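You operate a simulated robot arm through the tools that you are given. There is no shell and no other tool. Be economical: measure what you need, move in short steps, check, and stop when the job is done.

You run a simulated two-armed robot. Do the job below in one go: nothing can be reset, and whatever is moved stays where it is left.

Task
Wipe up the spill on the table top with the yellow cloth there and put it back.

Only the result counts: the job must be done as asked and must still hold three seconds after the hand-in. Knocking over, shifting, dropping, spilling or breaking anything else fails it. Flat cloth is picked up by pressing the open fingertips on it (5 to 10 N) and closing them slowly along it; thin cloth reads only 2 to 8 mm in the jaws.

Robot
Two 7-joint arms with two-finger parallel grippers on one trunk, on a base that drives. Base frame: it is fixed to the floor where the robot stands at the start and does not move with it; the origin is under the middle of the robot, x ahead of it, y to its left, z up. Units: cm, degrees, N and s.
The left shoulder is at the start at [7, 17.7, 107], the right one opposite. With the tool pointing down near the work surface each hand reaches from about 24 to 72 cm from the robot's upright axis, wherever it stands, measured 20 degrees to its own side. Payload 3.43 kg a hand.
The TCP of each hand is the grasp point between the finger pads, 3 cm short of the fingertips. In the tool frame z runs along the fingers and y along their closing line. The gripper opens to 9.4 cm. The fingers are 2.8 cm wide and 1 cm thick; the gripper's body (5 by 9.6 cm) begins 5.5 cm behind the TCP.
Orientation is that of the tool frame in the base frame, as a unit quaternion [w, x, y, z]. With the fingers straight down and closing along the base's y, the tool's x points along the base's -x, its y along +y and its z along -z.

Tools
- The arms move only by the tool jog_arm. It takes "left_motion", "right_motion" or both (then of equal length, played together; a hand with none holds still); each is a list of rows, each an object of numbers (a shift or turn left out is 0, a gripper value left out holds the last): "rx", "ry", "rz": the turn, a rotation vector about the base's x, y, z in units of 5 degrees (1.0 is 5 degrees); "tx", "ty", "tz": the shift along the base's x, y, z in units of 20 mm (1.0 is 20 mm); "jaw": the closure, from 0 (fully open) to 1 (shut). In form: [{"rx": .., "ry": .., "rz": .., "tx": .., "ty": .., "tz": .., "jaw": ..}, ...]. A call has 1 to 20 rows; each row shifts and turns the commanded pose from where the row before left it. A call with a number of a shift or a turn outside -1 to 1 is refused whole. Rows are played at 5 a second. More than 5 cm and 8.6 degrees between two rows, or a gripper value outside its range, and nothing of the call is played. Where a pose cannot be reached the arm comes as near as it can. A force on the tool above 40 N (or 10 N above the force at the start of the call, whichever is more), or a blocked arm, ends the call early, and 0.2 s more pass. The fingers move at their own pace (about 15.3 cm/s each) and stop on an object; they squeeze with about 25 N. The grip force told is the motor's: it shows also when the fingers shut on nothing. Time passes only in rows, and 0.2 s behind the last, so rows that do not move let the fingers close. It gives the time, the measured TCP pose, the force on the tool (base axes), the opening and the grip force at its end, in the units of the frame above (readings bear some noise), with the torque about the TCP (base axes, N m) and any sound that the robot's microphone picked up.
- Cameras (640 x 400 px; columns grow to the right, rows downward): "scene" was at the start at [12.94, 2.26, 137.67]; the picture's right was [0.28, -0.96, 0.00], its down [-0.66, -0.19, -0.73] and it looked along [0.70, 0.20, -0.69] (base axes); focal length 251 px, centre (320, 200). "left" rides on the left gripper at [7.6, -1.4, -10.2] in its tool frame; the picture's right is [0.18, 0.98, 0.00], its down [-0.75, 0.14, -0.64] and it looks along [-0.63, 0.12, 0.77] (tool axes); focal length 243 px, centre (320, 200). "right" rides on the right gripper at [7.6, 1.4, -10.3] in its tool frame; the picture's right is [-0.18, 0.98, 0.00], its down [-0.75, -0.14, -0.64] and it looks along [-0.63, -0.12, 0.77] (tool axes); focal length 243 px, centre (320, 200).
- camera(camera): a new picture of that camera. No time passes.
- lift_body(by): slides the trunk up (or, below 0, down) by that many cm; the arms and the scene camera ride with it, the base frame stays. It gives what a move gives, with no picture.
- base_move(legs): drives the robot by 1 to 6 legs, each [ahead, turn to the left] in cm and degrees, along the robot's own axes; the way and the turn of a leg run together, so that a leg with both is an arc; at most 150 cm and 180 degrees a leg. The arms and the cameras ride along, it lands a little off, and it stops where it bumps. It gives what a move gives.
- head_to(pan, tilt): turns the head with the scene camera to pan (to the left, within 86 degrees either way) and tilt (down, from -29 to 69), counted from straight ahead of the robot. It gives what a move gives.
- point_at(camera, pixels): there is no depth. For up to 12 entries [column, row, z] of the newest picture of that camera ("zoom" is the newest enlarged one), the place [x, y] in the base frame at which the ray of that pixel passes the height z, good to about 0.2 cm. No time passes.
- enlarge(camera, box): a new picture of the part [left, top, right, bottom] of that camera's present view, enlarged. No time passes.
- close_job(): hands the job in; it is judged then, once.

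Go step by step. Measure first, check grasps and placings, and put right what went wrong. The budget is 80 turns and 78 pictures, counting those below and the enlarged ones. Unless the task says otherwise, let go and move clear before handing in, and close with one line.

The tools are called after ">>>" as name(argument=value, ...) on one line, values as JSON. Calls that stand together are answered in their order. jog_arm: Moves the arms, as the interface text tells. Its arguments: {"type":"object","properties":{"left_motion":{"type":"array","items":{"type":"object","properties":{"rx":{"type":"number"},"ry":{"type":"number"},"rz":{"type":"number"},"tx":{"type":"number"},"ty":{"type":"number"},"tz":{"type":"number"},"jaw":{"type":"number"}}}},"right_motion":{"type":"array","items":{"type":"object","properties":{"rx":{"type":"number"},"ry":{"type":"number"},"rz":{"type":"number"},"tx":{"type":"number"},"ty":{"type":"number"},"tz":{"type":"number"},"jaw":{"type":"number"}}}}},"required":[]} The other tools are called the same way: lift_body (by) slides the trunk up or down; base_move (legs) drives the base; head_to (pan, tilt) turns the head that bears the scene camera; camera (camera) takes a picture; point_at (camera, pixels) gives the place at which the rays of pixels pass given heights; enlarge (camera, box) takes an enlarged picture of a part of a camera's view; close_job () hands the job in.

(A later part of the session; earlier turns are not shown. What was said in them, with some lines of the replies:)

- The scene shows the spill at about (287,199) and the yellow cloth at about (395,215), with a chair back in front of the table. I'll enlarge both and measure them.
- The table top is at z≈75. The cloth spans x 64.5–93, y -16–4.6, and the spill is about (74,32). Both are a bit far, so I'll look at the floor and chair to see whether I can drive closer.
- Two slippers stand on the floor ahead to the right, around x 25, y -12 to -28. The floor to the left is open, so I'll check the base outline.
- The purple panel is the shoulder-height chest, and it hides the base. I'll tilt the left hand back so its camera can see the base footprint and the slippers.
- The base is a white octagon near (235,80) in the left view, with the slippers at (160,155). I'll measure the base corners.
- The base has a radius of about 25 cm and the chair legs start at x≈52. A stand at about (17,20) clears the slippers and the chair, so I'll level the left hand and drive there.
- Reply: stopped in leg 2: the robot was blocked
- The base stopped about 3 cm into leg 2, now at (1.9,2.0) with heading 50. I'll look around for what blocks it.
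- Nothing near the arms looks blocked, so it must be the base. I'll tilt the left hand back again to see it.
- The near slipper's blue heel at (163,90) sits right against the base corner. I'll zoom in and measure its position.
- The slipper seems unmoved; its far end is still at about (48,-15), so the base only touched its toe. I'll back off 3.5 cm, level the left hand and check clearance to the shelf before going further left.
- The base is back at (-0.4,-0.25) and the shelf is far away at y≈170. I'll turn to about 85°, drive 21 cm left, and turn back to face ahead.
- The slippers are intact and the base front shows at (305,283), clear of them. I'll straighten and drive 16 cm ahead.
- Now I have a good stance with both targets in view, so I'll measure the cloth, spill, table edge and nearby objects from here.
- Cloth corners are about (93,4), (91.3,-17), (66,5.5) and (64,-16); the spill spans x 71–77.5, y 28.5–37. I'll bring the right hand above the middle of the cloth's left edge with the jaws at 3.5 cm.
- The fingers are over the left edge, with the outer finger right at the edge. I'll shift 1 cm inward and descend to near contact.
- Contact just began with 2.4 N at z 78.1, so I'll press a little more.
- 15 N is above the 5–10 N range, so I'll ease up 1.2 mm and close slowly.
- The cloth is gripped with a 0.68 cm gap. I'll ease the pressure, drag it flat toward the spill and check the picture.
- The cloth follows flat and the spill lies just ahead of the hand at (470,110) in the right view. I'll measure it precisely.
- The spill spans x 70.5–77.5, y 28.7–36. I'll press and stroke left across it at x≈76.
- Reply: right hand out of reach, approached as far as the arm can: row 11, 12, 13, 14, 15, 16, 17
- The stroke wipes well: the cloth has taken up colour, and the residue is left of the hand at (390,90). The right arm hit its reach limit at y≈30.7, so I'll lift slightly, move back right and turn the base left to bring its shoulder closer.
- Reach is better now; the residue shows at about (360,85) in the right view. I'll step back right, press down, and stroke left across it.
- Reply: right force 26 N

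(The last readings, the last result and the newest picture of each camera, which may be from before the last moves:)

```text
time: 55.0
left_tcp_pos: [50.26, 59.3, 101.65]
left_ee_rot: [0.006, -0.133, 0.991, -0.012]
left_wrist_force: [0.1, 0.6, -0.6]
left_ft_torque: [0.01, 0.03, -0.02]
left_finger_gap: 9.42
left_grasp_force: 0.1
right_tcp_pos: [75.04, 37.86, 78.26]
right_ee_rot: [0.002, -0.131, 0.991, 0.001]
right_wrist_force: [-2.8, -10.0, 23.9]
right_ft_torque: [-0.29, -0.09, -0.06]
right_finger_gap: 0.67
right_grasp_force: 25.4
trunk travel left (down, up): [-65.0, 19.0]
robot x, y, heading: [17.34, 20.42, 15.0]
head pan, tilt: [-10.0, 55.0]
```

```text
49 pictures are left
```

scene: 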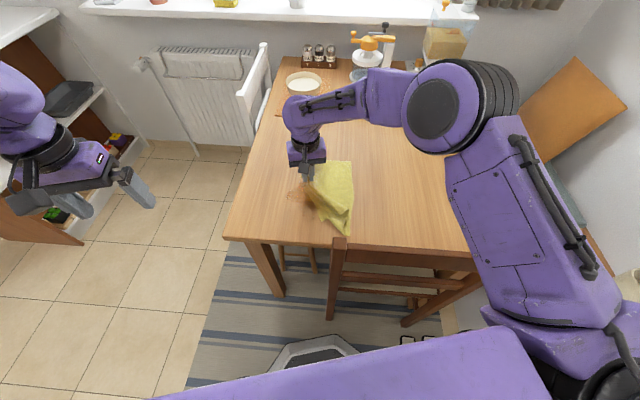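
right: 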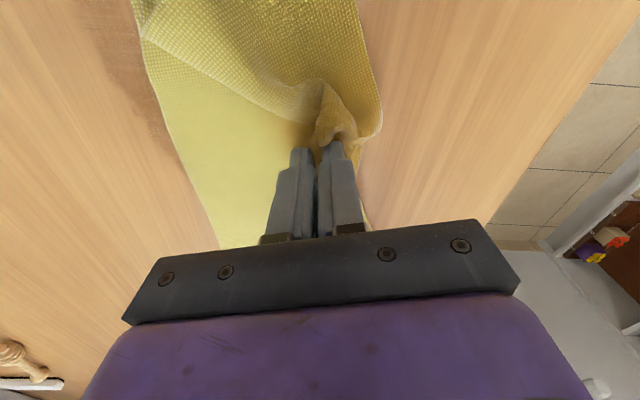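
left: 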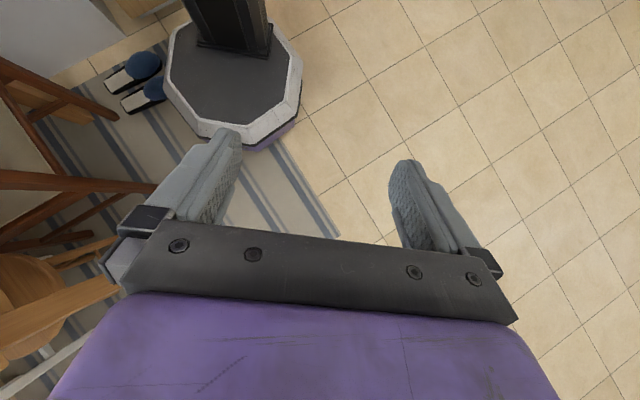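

Most of the spill is covered and taken up, but a faint dark patch remains at (120,60). I'll locate it, then lift to see everything.

>>> point_at(camera="right", pixels=[[120, 60, 75], [95, 20, 75], [160, 145, 75], [135, 50, 75]])

>>> jog_arm(right_motion=[{"tz": 1}, {"tz": 1}, {"tz": 1}, {"tz": 1}, {"tz": 1, "ty": -0.5}, {"tz": 1, "ty": -1}, {"tz": 1, "ty": -1}, {"tz": 1, "ty": -1}, {"tz": 1, "ty": -1}, {"ty": -1, "tz": 1}, {"ty": -1, "tz": 1}, {"ty": -1, "tz": 1}, {"ty": -1}, {"ty": -1}, {"ty": -1}, {"ty": -1}, {"ty": -1}, {"ty": -1}, {}])

>>> camera(camera="right")

>>> enlarge(camera="scene", box=[200, 100, 460, 270])

```text
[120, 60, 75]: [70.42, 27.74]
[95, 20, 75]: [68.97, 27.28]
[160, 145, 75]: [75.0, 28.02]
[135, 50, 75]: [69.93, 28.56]
```

```text
time: 59.0
left_tcp_pos: [50.5, 59.49, 101.5]
left_ee_rot: [0.004, -0.134, 0.991, -0.013]
left_wrist_force: [0.1, 0.1, -0.4]
left_ft_torque: [-0.03, -0.02, 0.01]
left_finger_gap: 9.41
left_grasp_force: 0.0
right_tcp_pos: [75.33, 10.88, 101.96]
right_ee_rot: [0.001, -0.132, 0.991, -0.001]
right_wrist_force: [-0.8, 0.9, -0.5]
right_ft_torque: [-0.02, 0.05, 0.01]
right_finger_gap: 0.71
right_grasp_force: 25.0
trunk travel left (down, up): [-65.0, 19.0]
robot x, y, heading: [17.6, 20.09, 15.1]
head pan, tilt: [-10.0, 55.0]
```

```text
48 pictures are left
```

right: 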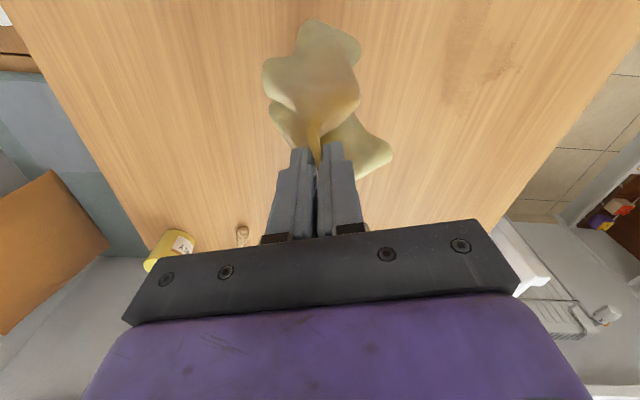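

```text
2.35 times, centred on (330, 185) of scene
```

zoom: 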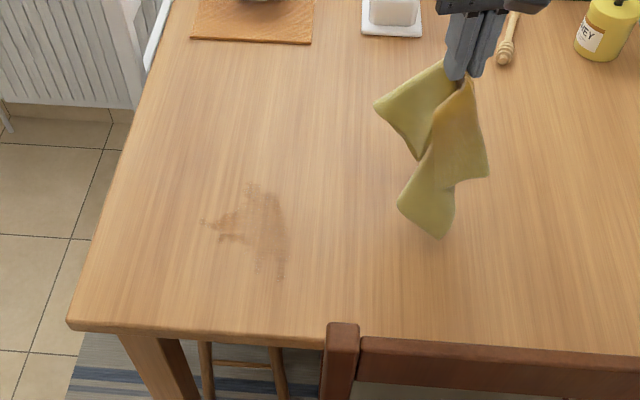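

Only a faint smear remains, at zoom (205–290, 185–280). I'll map it.

>>> point_at(camera="zoom", pixels=[[205, 222, 75], [245, 190, 75], [285, 215, 75], [285, 240, 75], [258, 270, 75], [282, 278, 75], [225, 240, 75], [235, 215, 75]])

>>> enlarge(camera="right", box=[400, 0, 560, 100])

```text
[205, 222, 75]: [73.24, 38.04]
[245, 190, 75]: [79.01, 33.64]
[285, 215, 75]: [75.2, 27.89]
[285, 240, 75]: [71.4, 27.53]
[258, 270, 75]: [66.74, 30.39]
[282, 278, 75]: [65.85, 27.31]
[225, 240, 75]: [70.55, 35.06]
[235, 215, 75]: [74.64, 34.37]
```

```text
4.00 times, centred on (480, 50) of right
```

zoom: 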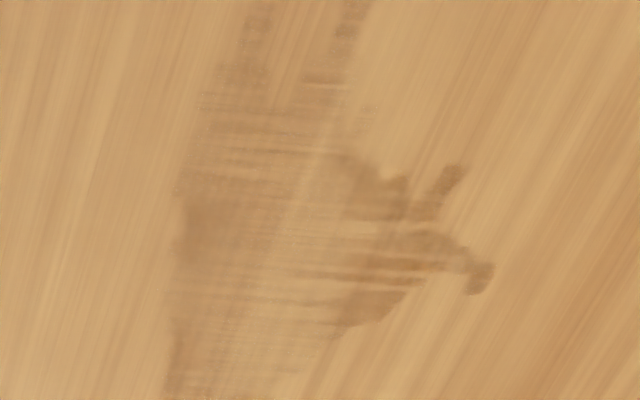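

The residue spans x 66–79, y 27–38. I'll lower the cloth moving left so it trails, then stroke again at x≈78.

>>> jog_arm(right_motion=[{"ty": 0.5, "tx": 0.3, "tz": -1}, {"ty": 0.5, "tx": 0.3, "tz": -1}, {"ty": 0.5, "tx": 0.3, "tz": -1}, {"ty": 0.5, "tx": 0.3, "tz": -1}, {"ty": 0.5, "tz": -1}, {"ty": 0.5, "tz": -1}, {"ty": 0.5, "tz": -1}, {"ty": 0.5, "tz": -1}, {"ty": 0.5, "tz": -1}, {"ty": 0.5, "tz": -1}, {"ty": 0.5, "tz": -1}, {"ty": 0.5, "tz": -0.7}, {"tz": -0.1}, {}])

>>> camera(camera="right")

```text
time: 62.0
left_tcp_pos: [50.49, 59.57, 101.53]
left_ee_rot: [0.005, -0.134, 0.991, -0.014]
left_wrist_force: [0.9, 1.0, -0.1]
left_ft_torque: [0.01, -0.01, -0.01]
left_finger_gap: 9.4
left_grasp_force: 0.1
right_tcp_pos: [77.47, 22.8, 78.41]
right_ee_rot: [0.002, -0.131, 0.991, 0.001]
right_wrist_force: [-0.1, 0.2, 3.8]
right_ft_torque: [-0.06, -0.03, 0.01]
right_finger_gap: 0.68
right_grasp_force: 25.0
trunk travel left (down, up): [-65.0, 19.0]
robot x, y, heading: [17.44, 20.48, 14.9]
head pan, tilt: [-10.0, 55.0]
```

```text
45 pictures are left
```

right: 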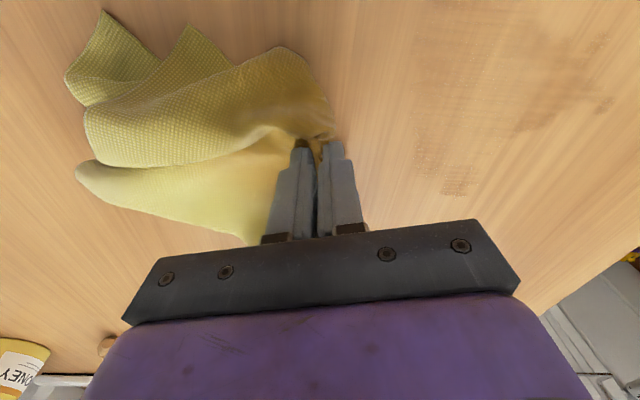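

Contact is 3.8 N with the cloth trailing. I'll stroke left at x≈77.5, come back lifted, and stroke again at x≈75.

>>> jog_arm(right_motion=[{"tz": -0.06}, {"ty": 0.8}, {"ty": 0.8}, {"ty": 0.8}, {"ty": 0.8}, {"ty": 0.8}, {"ty": 0.8}, {"ty": 0.8}, {"ty": 0.8}, {"ty": 0.8}, {"ty": 0.6}, {"tz": 0.8}, {"ty": -1, "tx": -0.6}, {"ty": -1, "tx": -0.6}, {"ty": -1}, {"ty": -1}, {"ty": -1}, {"ty": -1}, {"ty": -1}, {"ty": -0.5}])

>>> jog_arm(right_motion=[{"tz": -0.5}, {"tz": -0.3}, {"ty": 0.8}, {"ty": 0.8}, {"ty": 0.8}, {"ty": 0.8}, {"ty": 0.8}, {"ty": 0.8}, {"ty": 0.8}, {"ty": 0.8}, {"ty": 0.8}])

>>> camera(camera="right")

```text
time: 66.2
left_tcp_pos: [50.52, 59.51, 101.53]
left_ee_rot: [0.003, -0.134, 0.991, -0.013]
left_wrist_force: [-0.1, -0.3, -0.5]
left_ft_torque: [-0.01, 0.0, 0.02]
left_finger_gap: 9.42
left_grasp_force: 0.1
right_tcp_pos: [75.31, 23.41, 79.79]
right_ee_rot: [0.001, -0.132, 0.991, 0.0]
right_wrist_force: [-0.3, 0.6, 0.7]
right_ft_torque: [0.05, 0.0, 0.03]
right_finger_gap: 0.67
right_grasp_force: 25.3
trunk travel left (down, up): [-65.0, 19.0]
robot x, y, heading: [17.5, 20.05, 15.1]
head pan, tilt: [-10.0, 55.0]
```

```text
time: 68.6
left_tcp_pos: [50.1, 59.5, 101.62]
left_ee_rot: [0.006, -0.134, 0.991, -0.013]
left_wrist_force: [0.5, 0.1, 0.5]
left_ft_torque: [-0.03, -0.01, -0.01]
left_finger_gap: 9.41
left_grasp_force: 0.0
right_tcp_pos: [75.07, 37.73, 78.49]
right_ee_rot: [0.002, -0.133, 0.991, 0.001]
right_wrist_force: [-0.8, -5.5, 18.3]
right_ft_torque: [-0.26, 0.13, 0.03]
right_finger_gap: 0.68
right_grasp_force: 24.7
trunk travel left (down, up): [-65.0, 19.0]
robot x, y, heading: [17.46, 20.49, 15.1]
head pan, tilt: [-10.0, 55.0]
```

```text
44 pictures are left
```

right: 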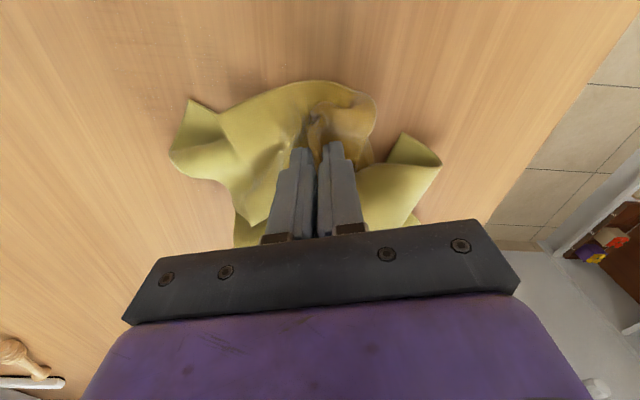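

The cloth is bunched into a pad under the fingers and the table is much cleaner. I'll make pressed zigzag strokes at x≈73, 70.5 and 68.

>>> jog_arm(right_motion=[{"tz": 0.04, "tx": -0.5}, {"tx": -0.6}, {"ty": -0.8}, {"ty": -0.8}, {"ty": -0.8}, {"ty": -0.8}, {"ty": -0.8}, {"ty": -0.8}, {"ty": -0.8}, {"ty": -0.3, "tx": -0.5}, {"tx": -0.5}, {"ty": 0.8}, {"ty": 0.8}, {"ty": 0.8}, {"ty": 0.8}, {"ty": 0.8}, {"ty": 0.8}, {"ty": 0.8}])

>>> jog_arm(right_motion=[{"tx": -0.6}, {"tx": -0.6}, {"ty": -0.8}, {"ty": -0.8}, {"ty": -0.8}, {"ty": -0.8}, {"ty": -0.8}, {"ty": -0.8}, {"ty": -0.8}, {"tx": -0.5}, {"tx": -0.5}, {"ty": 0.8}, {"ty": 0.8}, {"ty": 0.8}, {"ty": 0.8}])

>>> jog_arm(right_motion=[{"tz": 1}, {"tz": 1}, {"tz": 1}, {"tz": 1}, {"tz": 1, "ty": -0.5}, {"tz": 1, "ty": -1}, {"tz": 1, "ty": -1}, {"tz": 1, "ty": -1}, {"tz": 1, "ty": -1}, {"ty": -1, "tz": 1}, {"ty": -1, "tz": 1}, {"ty": -1, "tz": 1, "tx": 0.5}, {"ty": -1, "tx": 1}, {"ty": -1, "tx": 1}, {"ty": -1, "tx": 1}])

>>> enlarge(camera="scene", box=[200, 100, 460, 270])

>>> camera(camera="right")

```text
time: 72.4
left_tcp_pos: [50.26, 59.42, 101.76]
left_ee_rot: [0.005, -0.134, 0.991, -0.013]
left_wrist_force: [0.2, -0.9, 0.2]
left_ft_torque: [0.01, 0.04, 0.0]
left_finger_gap: 9.41
left_grasp_force: 0.0
right_tcp_pos: [70.86, 37.32, 78.45]
right_ee_rot: [0.003, -0.131, 0.991, 0.001]
right_wrist_force: [-0.6, -5.9, 17.4]
right_ft_torque: [-0.23, 0.12, 0.03]
right_finger_gap: 0.68
right_grasp_force: 24.9
trunk travel left (down, up): [-65.0, 19.0]
robot x, y, heading: [17.68, 20.07, 15.0]
head pan, tilt: [-10.0, 55.0]
```

```text
time: 75.6
left_tcp_pos: [50.53, 59.64, 101.5]
left_ee_rot: [0.003, -0.134, 0.991, -0.014]
left_wrist_force: [0.2, 0.6, 0.0]
left_ft_torque: [0.02, 0.04, -0.01]
left_finger_gap: 9.4
left_grasp_force: 0.1
right_tcp_pos: [66.89, 32.49, 78.67]
right_ee_rot: [-0.001, -0.125, 0.992, 0.009]
right_wrist_force: [-1.2, -0.3, 1.6]
right_ft_torque: [-0.04, 0.02, -0.02]
right_finger_gap: 0.68
right_grasp_force: 25.0
trunk travel left (down, up): [-65.0, 19.0]
robot x, y, heading: [17.32, 20.26, 15.4]
head pan, tilt: [-10.0, 55.0]
```

```text
time: 78.8
left_tcp_pos: [50.55, 59.46, 101.49]
left_ee_rot: [0.004, -0.134, 0.991, -0.013]
left_wrist_force: [-0.4, -0.5, 0.5]
left_ft_torque: [0.07, 0.01, 0.02]
left_finger_gap: 9.4
left_grasp_force: 0.1
right_tcp_pos: [73.71, 11.46, 102.37]
right_ee_rot: [0.001, -0.132, 0.991, 0.0]
right_wrist_force: [-0.1, -0.4, -0.4]
right_ft_torque: [0.01, -0.02, -0.01]
right_finger_gap: 0.67
right_grasp_force: 24.8
trunk travel left (down, up): [-65.0, 19.0]
robot x, y, heading: [17.24, 20.3, 14.9]
head pan, tilt: [-10.0, 55.0]
```

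```text
2.35 times, centred on (330, 185) of scene
```

zoom: 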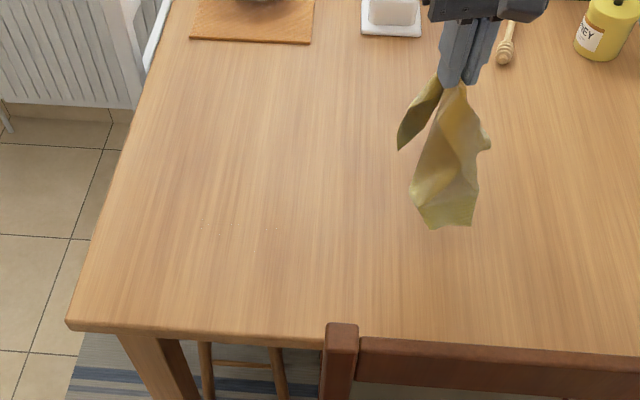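

```text
42 pictures are left
```

right: 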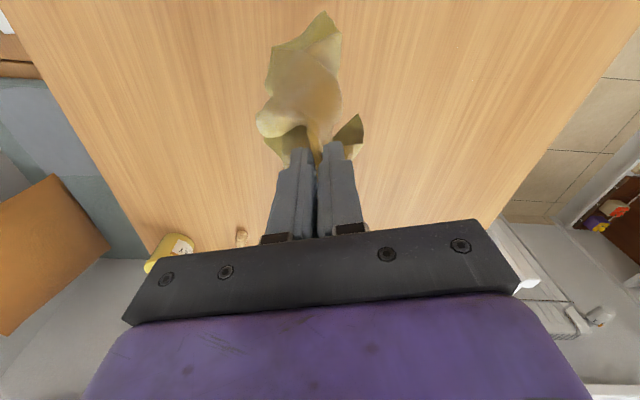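

Nearly clean, with only tiny specks around zoom (205–280, 225). I'll zoom in tightly.

>>> enlarge(camera="scene", box=[255, 160, 335, 220])

>>> enlarge(camera="right", box=[380, 0, 600, 120])

```text
6.67 times, centred on (295, 190) of scene
```

zoom: 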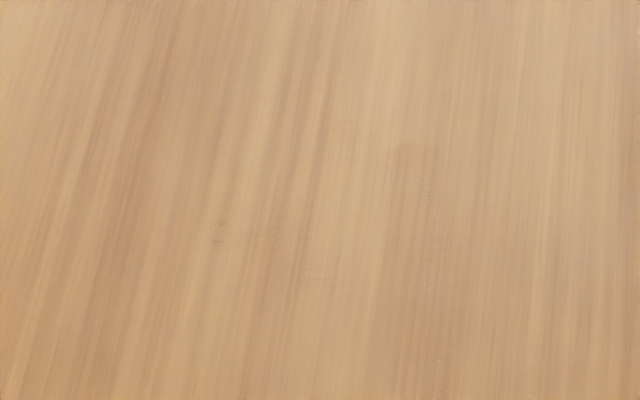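

```text
2.91 times, centred on (490, 60) of right
```

zoom: 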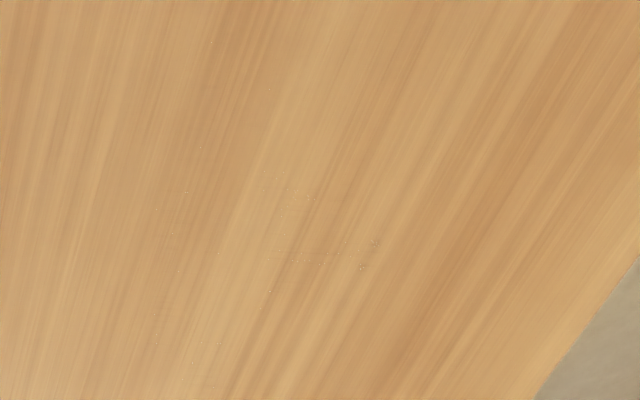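

Only faint traces are left. One more zigzag pass over the whole patch will make sure.

>>> jog_arm(right_motion=[{"ty": 0.56, "tx": 0.18, "tz": -1}, {"ty": 0.56, "tx": 0.18, "tz": -1}, {"ty": 0.56, "tx": 0.18, "tz": -1}, {"ty": 0.56, "tx": 0.18, "tz": -1}, {"ty": 0.56, "tx": 0.18, "tz": -1}, {"ty": 0.56, "tx": 0.18, "tz": -1}, {"ty": 0.56, "tx": 0.18, "tz": -1}, {"ty": 0.56, "tx": 0.18, "tz": -1}, {"ty": 0.56, "tx": 0.18, "tz": -1}, {"ty": 0.56, "tx": 0.18, "tz": -1}, {"ty": 0.56, "tx": 0.18, "tz": -1}, {"ty": 0.56, "tx": 0.18, "tz": -0.8}, {"tz": -0.1}, {"tz": -0.1}, {}])

>>> jog_arm(right_motion=[{"tz": -0.04}, {"ty": 0.8}, {"ty": 0.8}, {"ty": 0.8}, {"ty": 0.8}, {"ty": 0.8}, {"ty": 0.8}, {"ty": 0.8}, {"ty": 0.8, "tx": -0.5}, {"tx": -0.6}, {"ty": -0.8}, {"ty": -0.8}, {"ty": -0.8}, {"ty": -0.8}, {"ty": -0.8}, {"ty": -0.8}, {"ty": -0.8}, {"tx": -0.5}, {"tx": -0.5}])

>>> jog_arm(right_motion=[{"ty": 0.8}, {"ty": 0.8}, {"ty": 0.8}, {"ty": 0.8}, {"ty": 0.8}, {"ty": 0.8}, {"ty": 0.8, "tx": -0.4}, {"tx": -0.6}, {"ty": -0.8}, {"ty": -0.8}, {"ty": -0.8}, {"ty": -0.8}, {"ty": -0.8}, {"ty": -0.8}, {"tx": -0.5}, {"tx": -0.5}, {"ty": 0.8}, {"ty": 0.8}, {"ty": 0.8}, {"ty": 0.8}])

```text
time: 82.0
left_tcp_pos: [50.46, 59.58, 101.57]
left_ee_rot: [0.005, -0.134, 0.991, -0.014]
left_wrist_force: [0.4, 0.0, -0.4]
left_ft_torque: [0.01, -0.02, 0.0]
left_finger_gap: 9.38
left_grasp_force: 0.0
right_tcp_pos: [77.83, 24.95, 78.41]
right_ee_rot: [0.001, -0.132, 0.991, 0.0]
right_wrist_force: [-0.2, 0.2, 3.2]
right_ft_torque: [-0.04, 0.01, 0.01]
right_finger_gap: 0.69
right_grasp_force: 25.1
trunk travel left (down, up): [-65.0, 19.0]
robot x, y, heading: [17.76, 20.68, 14.9]
head pan, tilt: [-10.0, 55.0]
```

```text
time: 86.0
left_tcp_pos: [50.44, 59.56, 101.63]
left_ee_rot: [0.004, -0.134, 0.991, -0.014]
left_wrist_force: [-0.1, -0.1, -0.4]
left_ft_torque: [-0.01, 0.03, -0.01]
left_finger_gap: 9.4
left_grasp_force: 0.0
right_tcp_pos: [73.66, 26.42, 78.25]
right_ee_rot: [0.001, -0.131, 0.991, 0.001]
right_wrist_force: [2.4, -0.3, 6.5]
right_ft_torque: [-0.03, -0.09, -0.02]
right_finger_gap: 0.71
right_grasp_force: 25.0
trunk travel left (down, up): [-65.0, 19.0]
robot x, y, heading: [17.61, 20.74, 15.3]
head pan, tilt: [-10.0, 55.0]
```

```text
time: 90.2
left_tcp_pos: [50.38, 59.55, 101.41]
left_ee_rot: [0.005, -0.135, 0.991, -0.013]
left_wrist_force: [0.0, -0.6, 0.2]
left_ft_torque: [0.0, -0.01, -0.01]
left_finger_gap: 9.39
left_grasp_force: 0.0
right_tcp_pos: [69.69, 34.46, 78.32]
right_ee_rot: [0.002, -0.129, 0.992, 0.002]
right_wrist_force: [-0.8, -2.9, 6.7]
right_ft_torque: [-0.07, 0.02, 0.02]
right_finger_gap: 0.68
right_grasp_force: 25.2
trunk travel left (down, up): [-65.0, 19.0]
robot x, y, heading: [17.6, 20.71, 15.0]
head pan, tilt: [-10.0, 55.0]
```

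Now I'll lift the cloth high, carry it to the right past its place, and look before laying it down.

>>> jog_arm(right_motion=[{"tz": 1}, {"tz": 1}, {"tz": 1}, {"tz": 1}, {"tz": 1, "ty": -0.5}, {"tz": 1, "ty": -1}, {"tz": 1, "ty": -1}, {"tz": 1, "ty": -1}, {"tz": 1, "ty": -1}, {"ty": -1, "tz": 1}, {"ty": -1, "tz": 1}, {"ty": -1, "tz": 1}, {"ty": -1, "tz": 1}, {"ty": -1, "tz": 0.5}, {"ty": -1, "tx": 0.4}, {"ty": -1, "tx": 0.4}, {"ty": -1, "tx": 0.4}, {"ty": -1, "tx": 0.4}])

>>> jog_arm(right_motion=[{"ty": -1, "tx": 0.4}, {"ty": -1, "tx": 0.4}, {"ty": -1, "tx": 0.4}, {"ty": -1, "tx": 0.4}, {"ty": -1, "tx": 0.4, "rz": -1}, {"ty": -1, "tx": 0.4, "rz": -1}, {"ty": -1, "tx": 0.4, "rz": -1}, {"ty": -1}, {"ty": -1}, {"ty": -1}, {"ty": -1}, {"ty": -1}, {}, {}])

>>> camera(camera="scene")

>>> camera(camera="right")

>>> enlarge(camera="scene", box=[220, 130, 340, 220])

```text
time: 94.0
left_tcp_pos: [50.58, 59.48, 101.58]
left_ee_rot: [0.004, -0.134, 0.991, -0.013]
left_wrist_force: [0.1, 0.7, 0.3]
left_ft_torque: [0.01, -0.01, 0.0]
left_finger_gap: 9.36
left_grasp_force: 0.0
right_tcp_pos: [73.07, 7.43, 105.39]
right_ee_rot: [0.001, -0.131, 0.991, 0.0]
right_wrist_force: [0.9, -0.1, -0.4]
right_ft_torque: [0.03, -0.02, -0.02]
right_finger_gap: 0.67
right_grasp_force: 24.8
trunk travel left (down, up): [-65.0, 19.0]
robot x, y, heading: [17.49, 19.99, 15.1]
head pan, tilt: [-10.0, 55.0]
```

```text
time: 97.0
left_tcp_pos: [50.49, 59.53, 101.53]
left_ee_rot: [0.005, -0.134, 0.991, -0.013]
left_wrist_force: [-0.1, 0.4, 0.0]
left_ft_torque: [0.03, 0.0, 0.01]
left_finger_gap: 9.4
left_grasp_force: 0.1
right_tcp_pos: [78.89, -16.59, 105.3]
right_ee_rot: [0.001, -0.001, 1.0, 0.0]
right_wrist_force: [-0.6, -0.1, 0.4]
right_ft_torque: [-0.01, 0.01, -0.01]
right_finger_gap: 0.67
right_grasp_force: 24.6
trunk travel left (down, up): [-65.0, 19.0]
robot x, y, heading: [17.42, 20.07, 15.1]
head pan, tilt: [-10.0, 55.0]
```

```text
39 pictures are left
```

scene: 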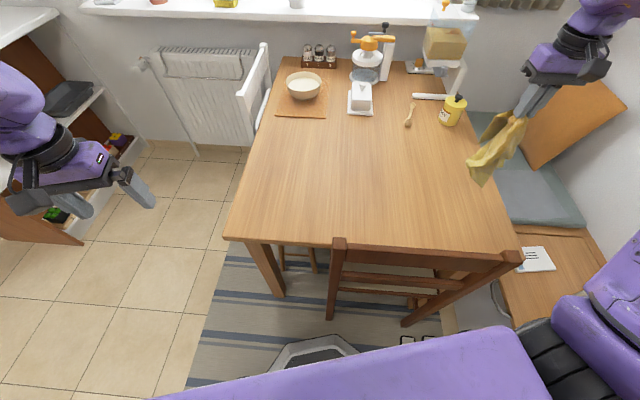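

```text
38 pictures are left
```

right: 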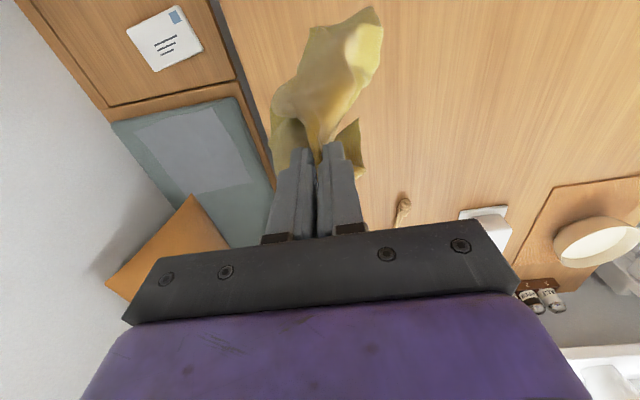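

```text
4.44 times, centred on (280, 175) of scene
```

zoom: 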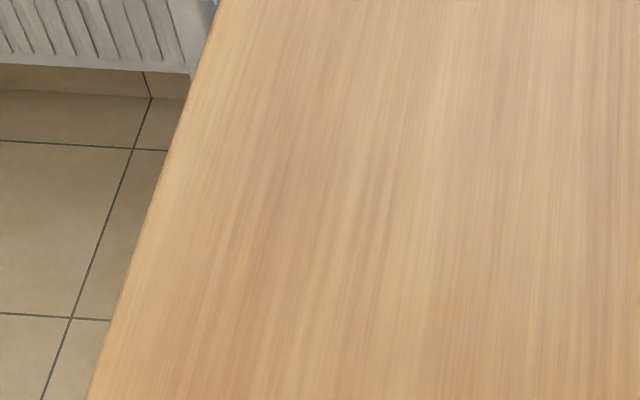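

The table is clean. Now I'll lay the cloth, lowering while moving left so it spreads over its original place.

>>> jog_arm(right_motion=[{"tz": -0.8}, {"tz": -0.8}, {"tz": -0.6, "ty": 0.3}, {"tz": -0.8, "ty": 0.5}, {"tz": -0.8, "ty": 0.5}, {"tz": -0.8, "ty": 0.6}, {"tz": -0.8, "ty": 0.6}, {"tz": -0.8, "ty": 0.6}, {"tz": -0.8, "ty": 0.6}, {"tz": -0.8, "ty": 0.6}, {"tz": -0.8, "ty": 0.6}, {"tz": -0.8, "ty": 0.6}, {"tz": -0.8, "ty": 0.6}, {"tz": -0.8, "ty": 0.6}, {"tz": -0.8, "ty": 0.6}, {"tz": -0.6, "ty": 0.6}, {"tz": -0.3, "ty": 0.6}])

>>> camera(camera="scene")

>>> camera(camera="right")

```text
time: 100.6
left_tcp_pos: [50.46, 59.53, 101.45]
left_ee_rot: [0.004, -0.133, 0.991, -0.014]
left_wrist_force: [0.4, -1.0, 0.3]
left_ft_torque: [-0.01, 0.0, 0.0]
left_finger_gap: 9.38
left_grasp_force: 0.0
right_tcp_pos: [78.66, 0.4, 79.86]
right_ee_rot: [0.002, -0.001, 1.0, 0.0]
right_wrist_force: [-0.3, -0.1, 0.2]
right_ft_torque: [-0.02, 0.02, -0.02]
right_finger_gap: 0.67
right_grasp_force: 24.6
trunk travel left (down, up): [-65.0, 19.0]
robot x, y, heading: [17.61, 20.23, 15.2]
head pan, tilt: [-10.0, 55.0]
```

```text
36 pictures are left
```

scene: 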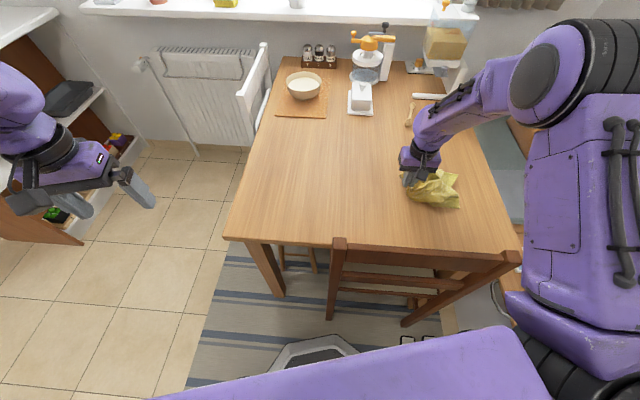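

```text
35 pictures are left
```

right: 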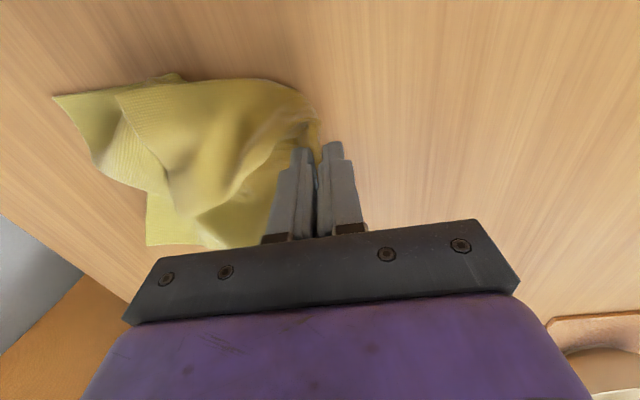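

The cloth is over its original place but folded. I'll lower it, release, lift off and see how it lies.

>>> jog_arm(right_motion=[{"tz": -0.4}, {"tz": -0.3}, {"jaw": 0.9}, {"jaw": 0.7}, {"jaw": 0.5}, {}, {"tz": 0.5}, {"tz": 1}, {"tz": 1}, {"tz": 1}, {"tz": 1}, {"tz": 1}, {"tz": 1}, {"tz": 1}, {"tz": 1, "ty": 1}, {"tz": 1, "ty": 1}, {"ty": 1}, {"ty": 1}, {"ty": 1}, {"ty": 1}])

>>> camera(camera="right")

>>> enlarge(camera="scene", box=[340, 120, 520, 240])

```text
time: 104.8
left_tcp_pos: [50.51, 59.67, 101.53]
left_ee_rot: [0.004, -0.134, 0.991, -0.013]
left_wrist_force: [0.4, 0.9, -0.2]
left_ft_torque: [-0.02, 0.01, -0.01]
left_finger_gap: 9.38
left_grasp_force: 0.1
right_tcp_pos: [78.73, 12.82, 97.4]
right_ee_rot: [0.001, -0.001, 1.0, 0.0]
right_wrist_force: [0.6, -0.2, -1.3]
right_ft_torque: [0.02, 0.05, 0.02]
right_finger_gap: 4.71
right_grasp_force: 0.0
trunk travel left (down, up): [-65.0, 19.0]
robot x, y, heading: [17.86, 20.55, 15.4]
head pan, tilt: [-10.0, 55.0]
```

```text
34 pictures are left
```

right: 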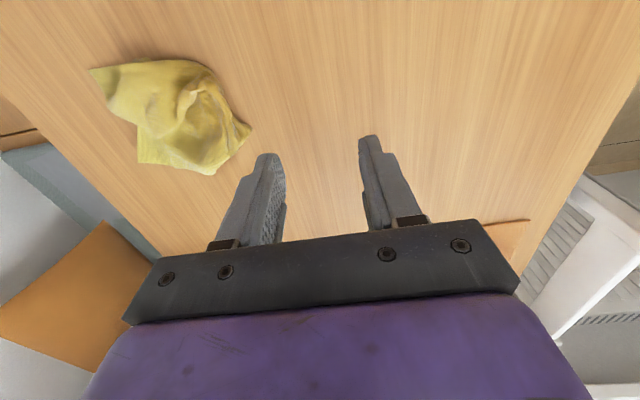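

```text
3.33 times, centred on (430, 180) of scene
```

zoom: 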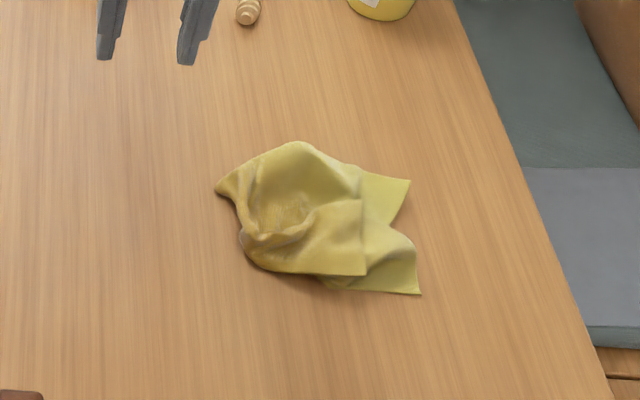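

The cloth lies as a small heap on its old place. I'll check its extent against the original centre of about (78.6,-6).

>>> point_at(camera="zoom", pixels=[[215, 185, 75], [295, 142, 76], [410, 180, 75], [420, 293, 75], [270, 270, 75], [365, 275, 76], [240, 240, 75], [320, 220, 76]])

```text
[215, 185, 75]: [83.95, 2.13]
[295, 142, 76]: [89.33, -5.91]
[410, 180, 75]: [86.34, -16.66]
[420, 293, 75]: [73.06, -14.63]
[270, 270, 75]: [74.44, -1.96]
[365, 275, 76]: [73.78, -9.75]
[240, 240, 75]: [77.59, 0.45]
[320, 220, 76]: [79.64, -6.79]
```

The heap's centre is at about (80,-7), essentially the original spot. I'll try to flatten it by pulling the near-right corner at (73,-14.6) outward toward its original corner at (64,-16).

>>> jog_arm(right_motion=[{"ty": -1, "tx": -0.17, "jaw": 0.7}, {"ty": -1, "tx": -0.17}, {"ty": -1, "tx": -0.17}, {"ty": -1, "tx": -0.17}, {"ty": -1, "tx": -0.17}, {"ty": -1, "tx": -0.17}, {"ty": -1, "tx": -0.17}, {"ty": -1, "tx": -0.17}, {"ty": -1, "tx": -0.17}, {"ty": -1, "tx": -0.17}, {"ty": -1, "tx": -0.17}, {"ty": -1, "tx": -0.17}, {"ty": -0.75}, {"tz": -1}, {"tz": -1}, {"tz": -1}, {"tz": -1}, {"tz": -1}, {"tz": -1}, {}])

>>> jog_arm(right_motion=[{"tz": -1}, {"tz": -1}, {"tz": -0.8}, {"tz": -0.6}, {"tz": -0.1}, {}])

>>> camera(camera="right")

```text
time: 109.0
left_tcp_pos: [50.48, 59.54, 101.62]
left_ee_rot: [0.005, -0.134, 0.991, -0.014]
left_wrist_force: [-1.1, 0.0, -0.5]
left_ft_torque: [0.01, 0.02, 0.02]
left_finger_gap: 9.39
left_grasp_force: 0.0
right_tcp_pos: [74.6, -13.11, 85.56]
right_ee_rot: [0.001, -0.001, 1.0, 0.0]
right_wrist_force: [0.7, 0.2, 0.1]
right_ft_torque: [-0.01, 0.0, 0.0]
right_finger_gap: 2.8
right_grasp_force: 0.1
trunk travel left (down, up): [-65.0, 19.0]
robot x, y, heading: [17.66, 20.37, 15.0]
head pan, tilt: [-10.0, 55.0]
```

```text
time: 110.4
left_tcp_pos: [50.5, 59.48, 101.52]
left_ee_rot: [0.003, -0.134, 0.991, -0.013]
left_wrist_force: [-0.2, 0.0, 0.1]
left_ft_torque: [0.02, -0.01, 0.0]
left_finger_gap: 9.41
left_grasp_force: 0.0
right_tcp_pos: [74.56, -12.87, 78.39]
right_ee_rot: [0.002, -0.001, 1.0, 0.0]
right_wrist_force: [0.3, -0.6, 0.9]
right_ft_torque: [-0.01, 0.01, 0.01]
right_finger_gap: 2.81
right_grasp_force: 0.0
trunk travel left (down, up): [-65.0, 19.0]
robot x, y, heading: [17.45, 20.22, 15.1]
head pan, tilt: [-10.0, 55.0]
```

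```text
32 pictures are left
```

right: 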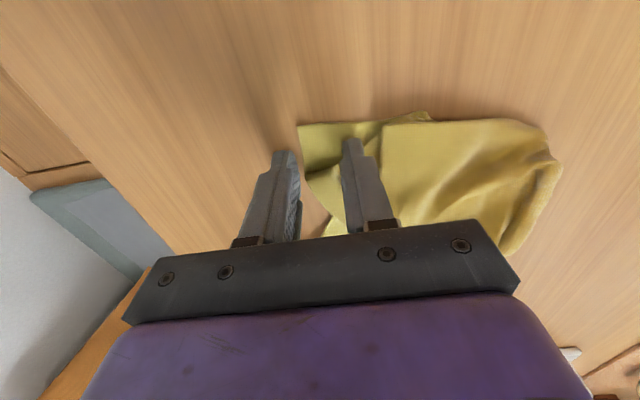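

The outer finger is just off the cloth, so I'll shift 0.9 cm left, press and pinch.

>>> jog_arm(right_motion=[{"tz": 0.3}, {"ty": 0.45, "tx": -0.2}, {"tz": -0.3}, {"tz": -0.1}, {"tz": -0.07}, {"jaw": 0.73}, {"jaw": 0.76}, {"jaw": 0.79}, {"jaw": 0.82}, {"jaw": 0.85}, {"jaw": 0.88}, {"jaw": 0.91}, {"jaw": 0.94}, {"jaw": 0.97}, {"jaw": 1.0}, {}, {}])

>>> camera(camera="right")

```text
time: 114.0
left_tcp_pos: [50.43, 59.64, 101.51]
left_ee_rot: [0.005, -0.134, 0.991, -0.013]
left_wrist_force: [0.1, -0.2, -0.3]
left_ft_torque: [0.0, -0.01, 0.01]
left_finger_gap: 9.38
left_grasp_force: 0.0
right_tcp_pos: [73.94, -12.02, 78.32]
right_ee_rot: [0.002, -0.001, 1.0, 0.0]
right_wrist_force: [0.2, 0.9, 8.6]
right_ft_torque: [0.04, -0.03, -0.03]
right_finger_gap: 0.28
right_grasp_force: 25.4
trunk travel left (down, up): [-65.0, 19.0]
robot x, y, heading: [17.87, 20.55, 15.4]
head pan, tilt: [-10.0, 55.0]
```

```text
31 pictures are left
```

right: 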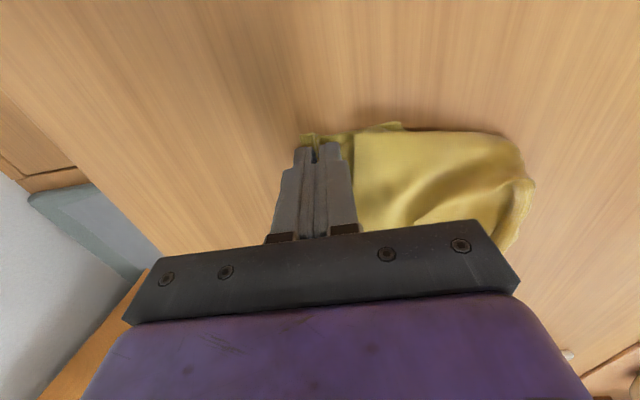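

The corner is pinched with a 0.28 cm gap. I'll pull it 8 cm toward the near side and look.

>>> jog_arm(right_motion=[{"tz": 0.15}, {"tx": -0.5, "ty": -0.15}, {"tx": -0.5, "ty": -0.15}, {"tx": -0.5, "ty": -0.15}, {"tx": -0.5, "ty": -0.15}, {"tx": -0.5, "ty": -0.15}, {"tx": -0.5, "ty": -0.15}, {"tx": -0.5, "ty": -0.15}, {"tx": -0.5, "ty": -0.15}, {}])

>>> enlarge(camera="scene", box=[340, 120, 520, 240])

>>> camera(camera="right")

```text
time: 116.2
left_tcp_pos: [50.37, 59.52, 101.58]
left_ee_rot: [0.003, -0.133, 0.991, -0.014]
left_wrist_force: [0.8, 0.6, -0.3]
left_ft_torque: [0.05, 0.05, -0.02]
left_finger_gap: 9.42
left_grasp_force: 0.0
right_tcp_pos: [65.91, -14.56, 78.36]
right_ee_rot: [0.001, -0.002, 1.0, 0.0]
right_wrist_force: [-0.2, 1.1, 0.4]
right_ft_torque: [0.0, -0.05, 0.0]
right_finger_gap: 0.3
right_grasp_force: 25.0
trunk travel left (down, up): [-65.0, 19.0]
robot x, y, heading: [17.52, 20.53, 15.1]
head pan, tilt: [-10.0, 55.0]
```

```text
3.33 times, centred on (430, 180) of scene
```

zoom: 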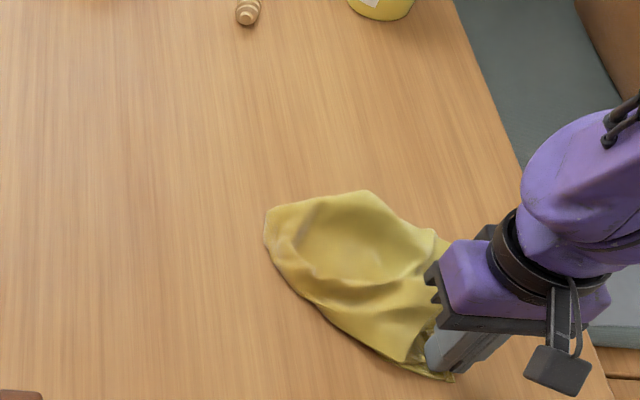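

```text
29 pictures are left
```

right: 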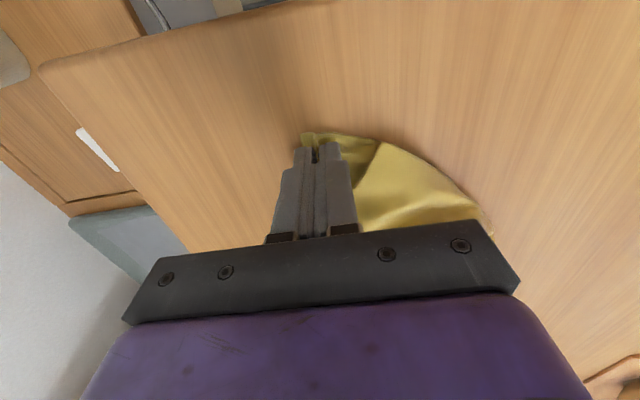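

It unfolded somewhat and slid near. I'll release, lift clear and look, then pull the far-left end back out.

>>> jog_arm(right_motion=[{"jaw": 0.85}, {"jaw": 0.6}, {"tz": 0.5}, {"tz": 1}, {"tz": 1}, {"tz": 1}, {"tz": 1}, {"tz": 1}, {"tz": 1}, {"tz": 1}, {"tz": 1, "ty": 1, "tx": 0.5}, {"ty": 1, "tx": 0.5}, {"ty": 1, "tx": 0.5}, {"ty": 1, "tx": 0.5}, {"ty": 1, "tx": 0.5}, {"ty": 1, "tx": 0.5}, {"ty": 1}, {"ty": 1}, {"ty": 1}, {"ty": 1}])

>>> enlarge(camera="scene", box=[340, 120, 520, 240])

```text
time: 120.4
left_tcp_pos: [50.38, 59.6, 101.55]
left_ee_rot: [0.004, -0.134, 0.991, -0.014]
left_wrist_force: [0.5, 0.3, -0.2]
left_ft_torque: [-0.01, -0.01, 0.02]
left_finger_gap: 9.44
left_grasp_force: 0.1
right_tcp_pos: [72.01, 5.67, 95.43]
right_ee_rot: [0.001, -0.001, 1.0, 0.0]
right_wrist_force: [0.1, 1.0, -0.3]
right_ft_torque: [-0.02, 0.0, 0.0]
right_finger_gap: 3.76
right_grasp_force: 0.1
trunk travel left (down, up): [-65.0, 19.0]
robot x, y, heading: [17.62, 19.95, 15.2]
head pan, tilt: [-10.0, 55.0]
```

```text
3.33 times, centred on (430, 180) of scene
```

zoom: 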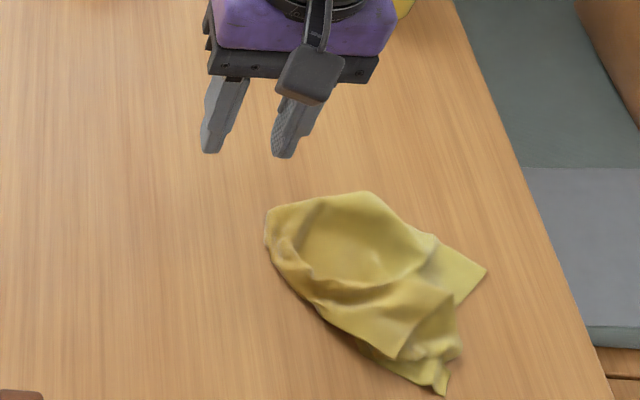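

>>> point_at(camera="zoom", pixels=[[266, 235, 75], [367, 192, 76], [485, 268, 75], [440, 393, 75], [400, 358, 75], [310, 210, 76], [280, 212, 75], [360, 275, 76], [290, 275, 75]])

>>> camera(camera="right")

```text
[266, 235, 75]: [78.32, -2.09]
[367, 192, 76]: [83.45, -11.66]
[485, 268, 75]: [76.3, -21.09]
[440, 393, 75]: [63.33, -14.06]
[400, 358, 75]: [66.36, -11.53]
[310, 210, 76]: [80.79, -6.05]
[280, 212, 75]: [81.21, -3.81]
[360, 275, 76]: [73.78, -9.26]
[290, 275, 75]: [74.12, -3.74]
```

```text
27 pictures are left
```

right: 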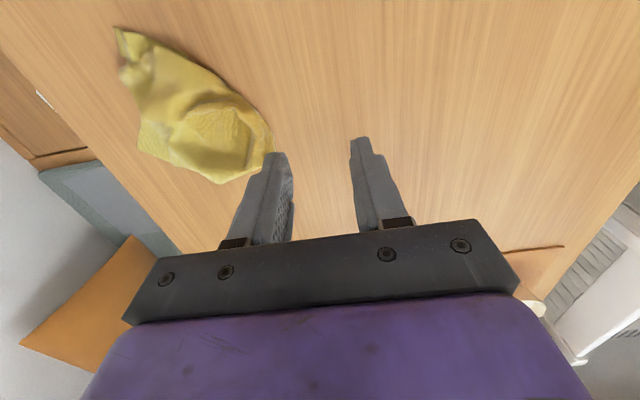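

The centre is now at about (74,-10). I'll pinch the far-left end near (80,-6) and pull it toward the far-left.

>>> jog_arm(right_motion=[{"ty": -1, "tx": 0.65, "jaw": 0.63}, {"ty": -1, "tx": 0.65}, {"ty": -1, "tx": 0.65}, {"ty": -1, "tx": 0.65}, {"ty": -1, "tx": 0.65}, {"ty": -0.9, "tx": 0.65}, {"tz": -1}, {"tz": -1}, {"tz": -1}, {"tz": -1}, {"tz": -1}, {"tz": -1}, {"tz": -1}, {"tz": -1}, {"tz": -0.3}, {"tz": -0.1}, {"tz": -0.1}])

>>> camera(camera="right")

```text
time: 124.0
left_tcp_pos: [50.51, 59.54, 101.53]
left_ee_rot: [0.005, -0.134, 0.991, -0.014]
left_wrist_force: [0.5, -0.4, 0.6]
left_ft_torque: [-0.01, -0.01, 0.0]
left_finger_gap: 9.39
left_grasp_force: 0.0
right_tcp_pos: [80.07, -6.33, 78.35]
right_ee_rot: [0.002, -0.001, 1.0, 0.001]
right_wrist_force: [1.3, -0.4, 0.2]
right_ft_torque: [-0.01, -0.05, 0.0]
right_finger_gap: 3.47
right_grasp_force: 0.0
trunk travel left (down, up): [-65.0, 19.0]
robot x, y, heading: [17.66, 20.47, 15.3]
head pan, tilt: [-10.0, 55.0]
```

```text
26 pictures are left
```

right: 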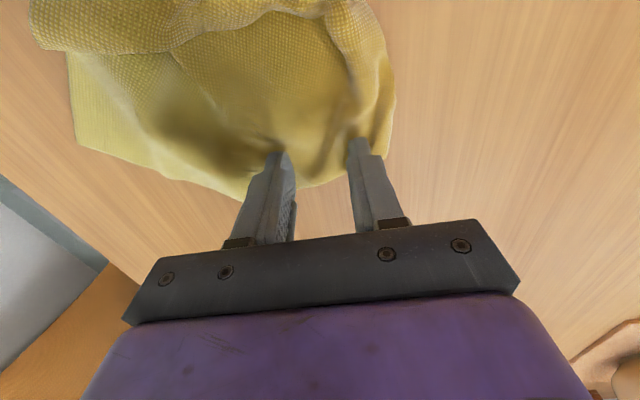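

Both fingers are on the far-left edge of the cloth. I'll press lightly, pinch, then pull far-left.

>>> jog_arm(right_motion=[{"tz": -0.1}, {"tz": -0.05}, {"jaw": 0.66}, {"jaw": 0.7}, {"jaw": 0.74}, {"jaw": 0.78}, {"jaw": 0.82}, {"jaw": 0.86}, {"jaw": 0.9}, {"jaw": 0.94}, {"jaw": 0.97}, {"jaw": 1.0}, {}, {}])

>>> jog_arm(right_motion=[{"tz": 0.15}, {"tx": 0.5, "ty": 0.3}, {"tx": 0.5, "ty": 0.3}, {"tx": 0.5, "ty": 0.3}, {"tx": 0.5, "ty": 0.3}, {"tx": 0.5, "ty": 0.3}, {"tx": 0.5, "ty": 0.3}, {"tx": 0.5, "ty": 0.3}, {"tx": 0.3, "ty": 0.3}, {}])

>>> enlarge(camera="scene", box=[340, 120, 520, 240])

```text
time: 127.0
left_tcp_pos: [50.39, 59.55, 101.58]
left_ee_rot: [0.005, -0.134, 0.991, -0.013]
left_wrist_force: [0.5, -0.4, -0.5]
left_ft_torque: [0.0, -0.03, 0.0]
left_finger_gap: 9.4
left_grasp_force: 0.1
right_tcp_pos: [79.77, -6.32, 78.31]
right_ee_rot: [0.001, -0.001, 1.0, 0.001]
right_wrist_force: [-0.4, 0.9, 9.5]
right_ft_torque: [0.0, 0.04, -0.07]
right_finger_gap: 0.4
right_grasp_force: 25.3
trunk travel left (down, up): [-65.0, 19.0]
robot x, y, heading: [17.83, 20.02, 15.1]
head pan, tilt: [-10.0, 55.0]
```

```text
time: 129.2
left_tcp_pos: [50.53, 59.55, 101.51]
left_ee_rot: [0.004, -0.134, 0.991, -0.013]
left_wrist_force: [0.3, -1.1, -0.1]
left_ft_torque: [0.05, 0.03, 0.01]
left_finger_gap: 9.4
left_grasp_force: 0.1
right_tcp_pos: [87.49, -1.78, 78.46]
right_ee_rot: [0.001, -0.001, 1.0, 0.001]
right_wrist_force: [-0.5, 0.0, 0.2]
right_ft_torque: [0.03, 0.0, -0.03]
right_finger_gap: 0.36
right_grasp_force: 25.0
trunk travel left (down, up): [-65.0, 19.0]
robot x, y, heading: [17.7, 20.23, 15.4]
head pan, tilt: [-10.0, 55.0]
```

```text
3.33 times, centred on (430, 180) of scene
```

zoom: 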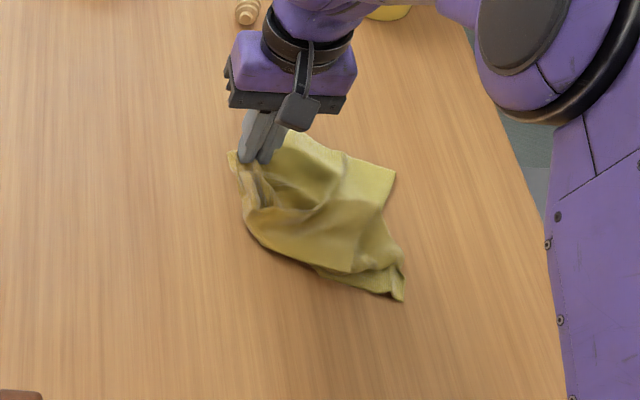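

The cloth is now flatter and back over its area. I'll release, move the hand clear, and check.

>>> jog_arm(right_motion=[{"jaw": 0.85}, {"jaw": 0.6}, {"jaw": 0.5}, {"tz": 0.5}, {"tz": 1}, {"tz": 1}, {"tz": 1}, {"tz": 1}, {"tz": 1}, {"tz": 1}, {"tz": 1}, {"tz": 1, "ty": 1, "tx": -0.5}, {"ty": 1, "tx": -0.5}, {"ty": 1, "tx": -0.5}, {"ty": 1, "tx": -0.5}, {"ty": 1, "tx": -0.5}, {"ty": 1, "tx": -0.5}, {"ty": 1, "tx": -0.5}, {"ty": 1, "tx": -0.5}])

>>> camera(camera="scene")

>>> enlarge(camera="scene", box=[340, 120, 520, 240])

>>> point_at(camera="zoom", pixels=[[228, 152, 75], [395, 172, 75], [403, 300, 75], [250, 230, 75], [290, 133, 75], [320, 270, 75], [320, 210, 76]])

```text
time: 133.2
left_tcp_pos: [50.49, 59.51, 101.53]
left_ee_rot: [0.004, -0.134, 0.991, -0.013]
left_wrist_force: [-0.5, -0.1, -0.1]
left_ft_torque: [-0.02, -0.02, -0.01]
left_finger_gap: 9.4
left_grasp_force: 0.1
right_tcp_pos: [79.42, 14.5, 95.28]
right_ee_rot: [0.002, -0.001, 1.0, 0.001]
right_wrist_force: [0.8, -0.2, 1.2]
right_ft_torque: [0.0, 0.01, -0.03]
right_finger_gap: 4.68
right_grasp_force: 0.1
trunk travel left (down, up): [-65.0, 19.0]
robot x, y, heading: [17.5, 20.07, 15.3]
head pan, tilt: [-10.0, 55.0]
```

```text
24 pictures are left
```

scene: 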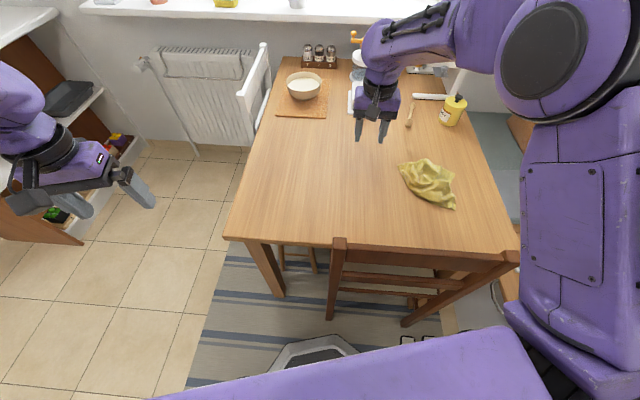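

```text
3.33 times, centred on (430, 180) of scene
```

zoom: 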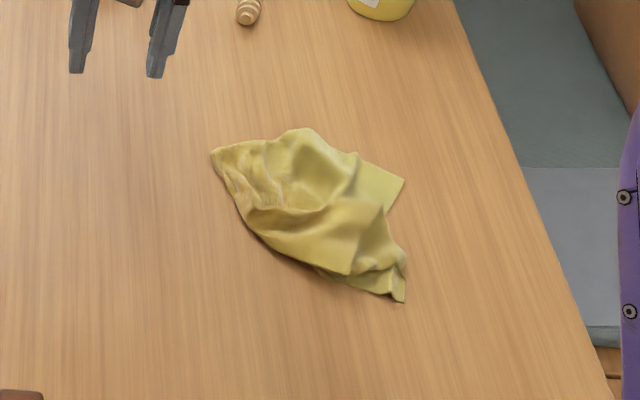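

```text
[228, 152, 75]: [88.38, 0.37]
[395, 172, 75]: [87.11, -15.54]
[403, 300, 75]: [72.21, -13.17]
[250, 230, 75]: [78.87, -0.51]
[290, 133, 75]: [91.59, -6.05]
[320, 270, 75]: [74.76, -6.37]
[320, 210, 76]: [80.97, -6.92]
```

The cloth lies released with its centre at about (81,-7), roughly 2.5 cm from its original centre. The table is clean, the other items haven't moved, and both hands are clear. Handing in.

>>> close_job()

```text
The job is handed in.
```

I wiped up the spill and put the yellow cloth back on its spot, about 2.5 cm off centre and rumpled rather than spread flat. While driving, the base touched a slipper on the floor; I measured it afterwards and it hadn't visibly moved.
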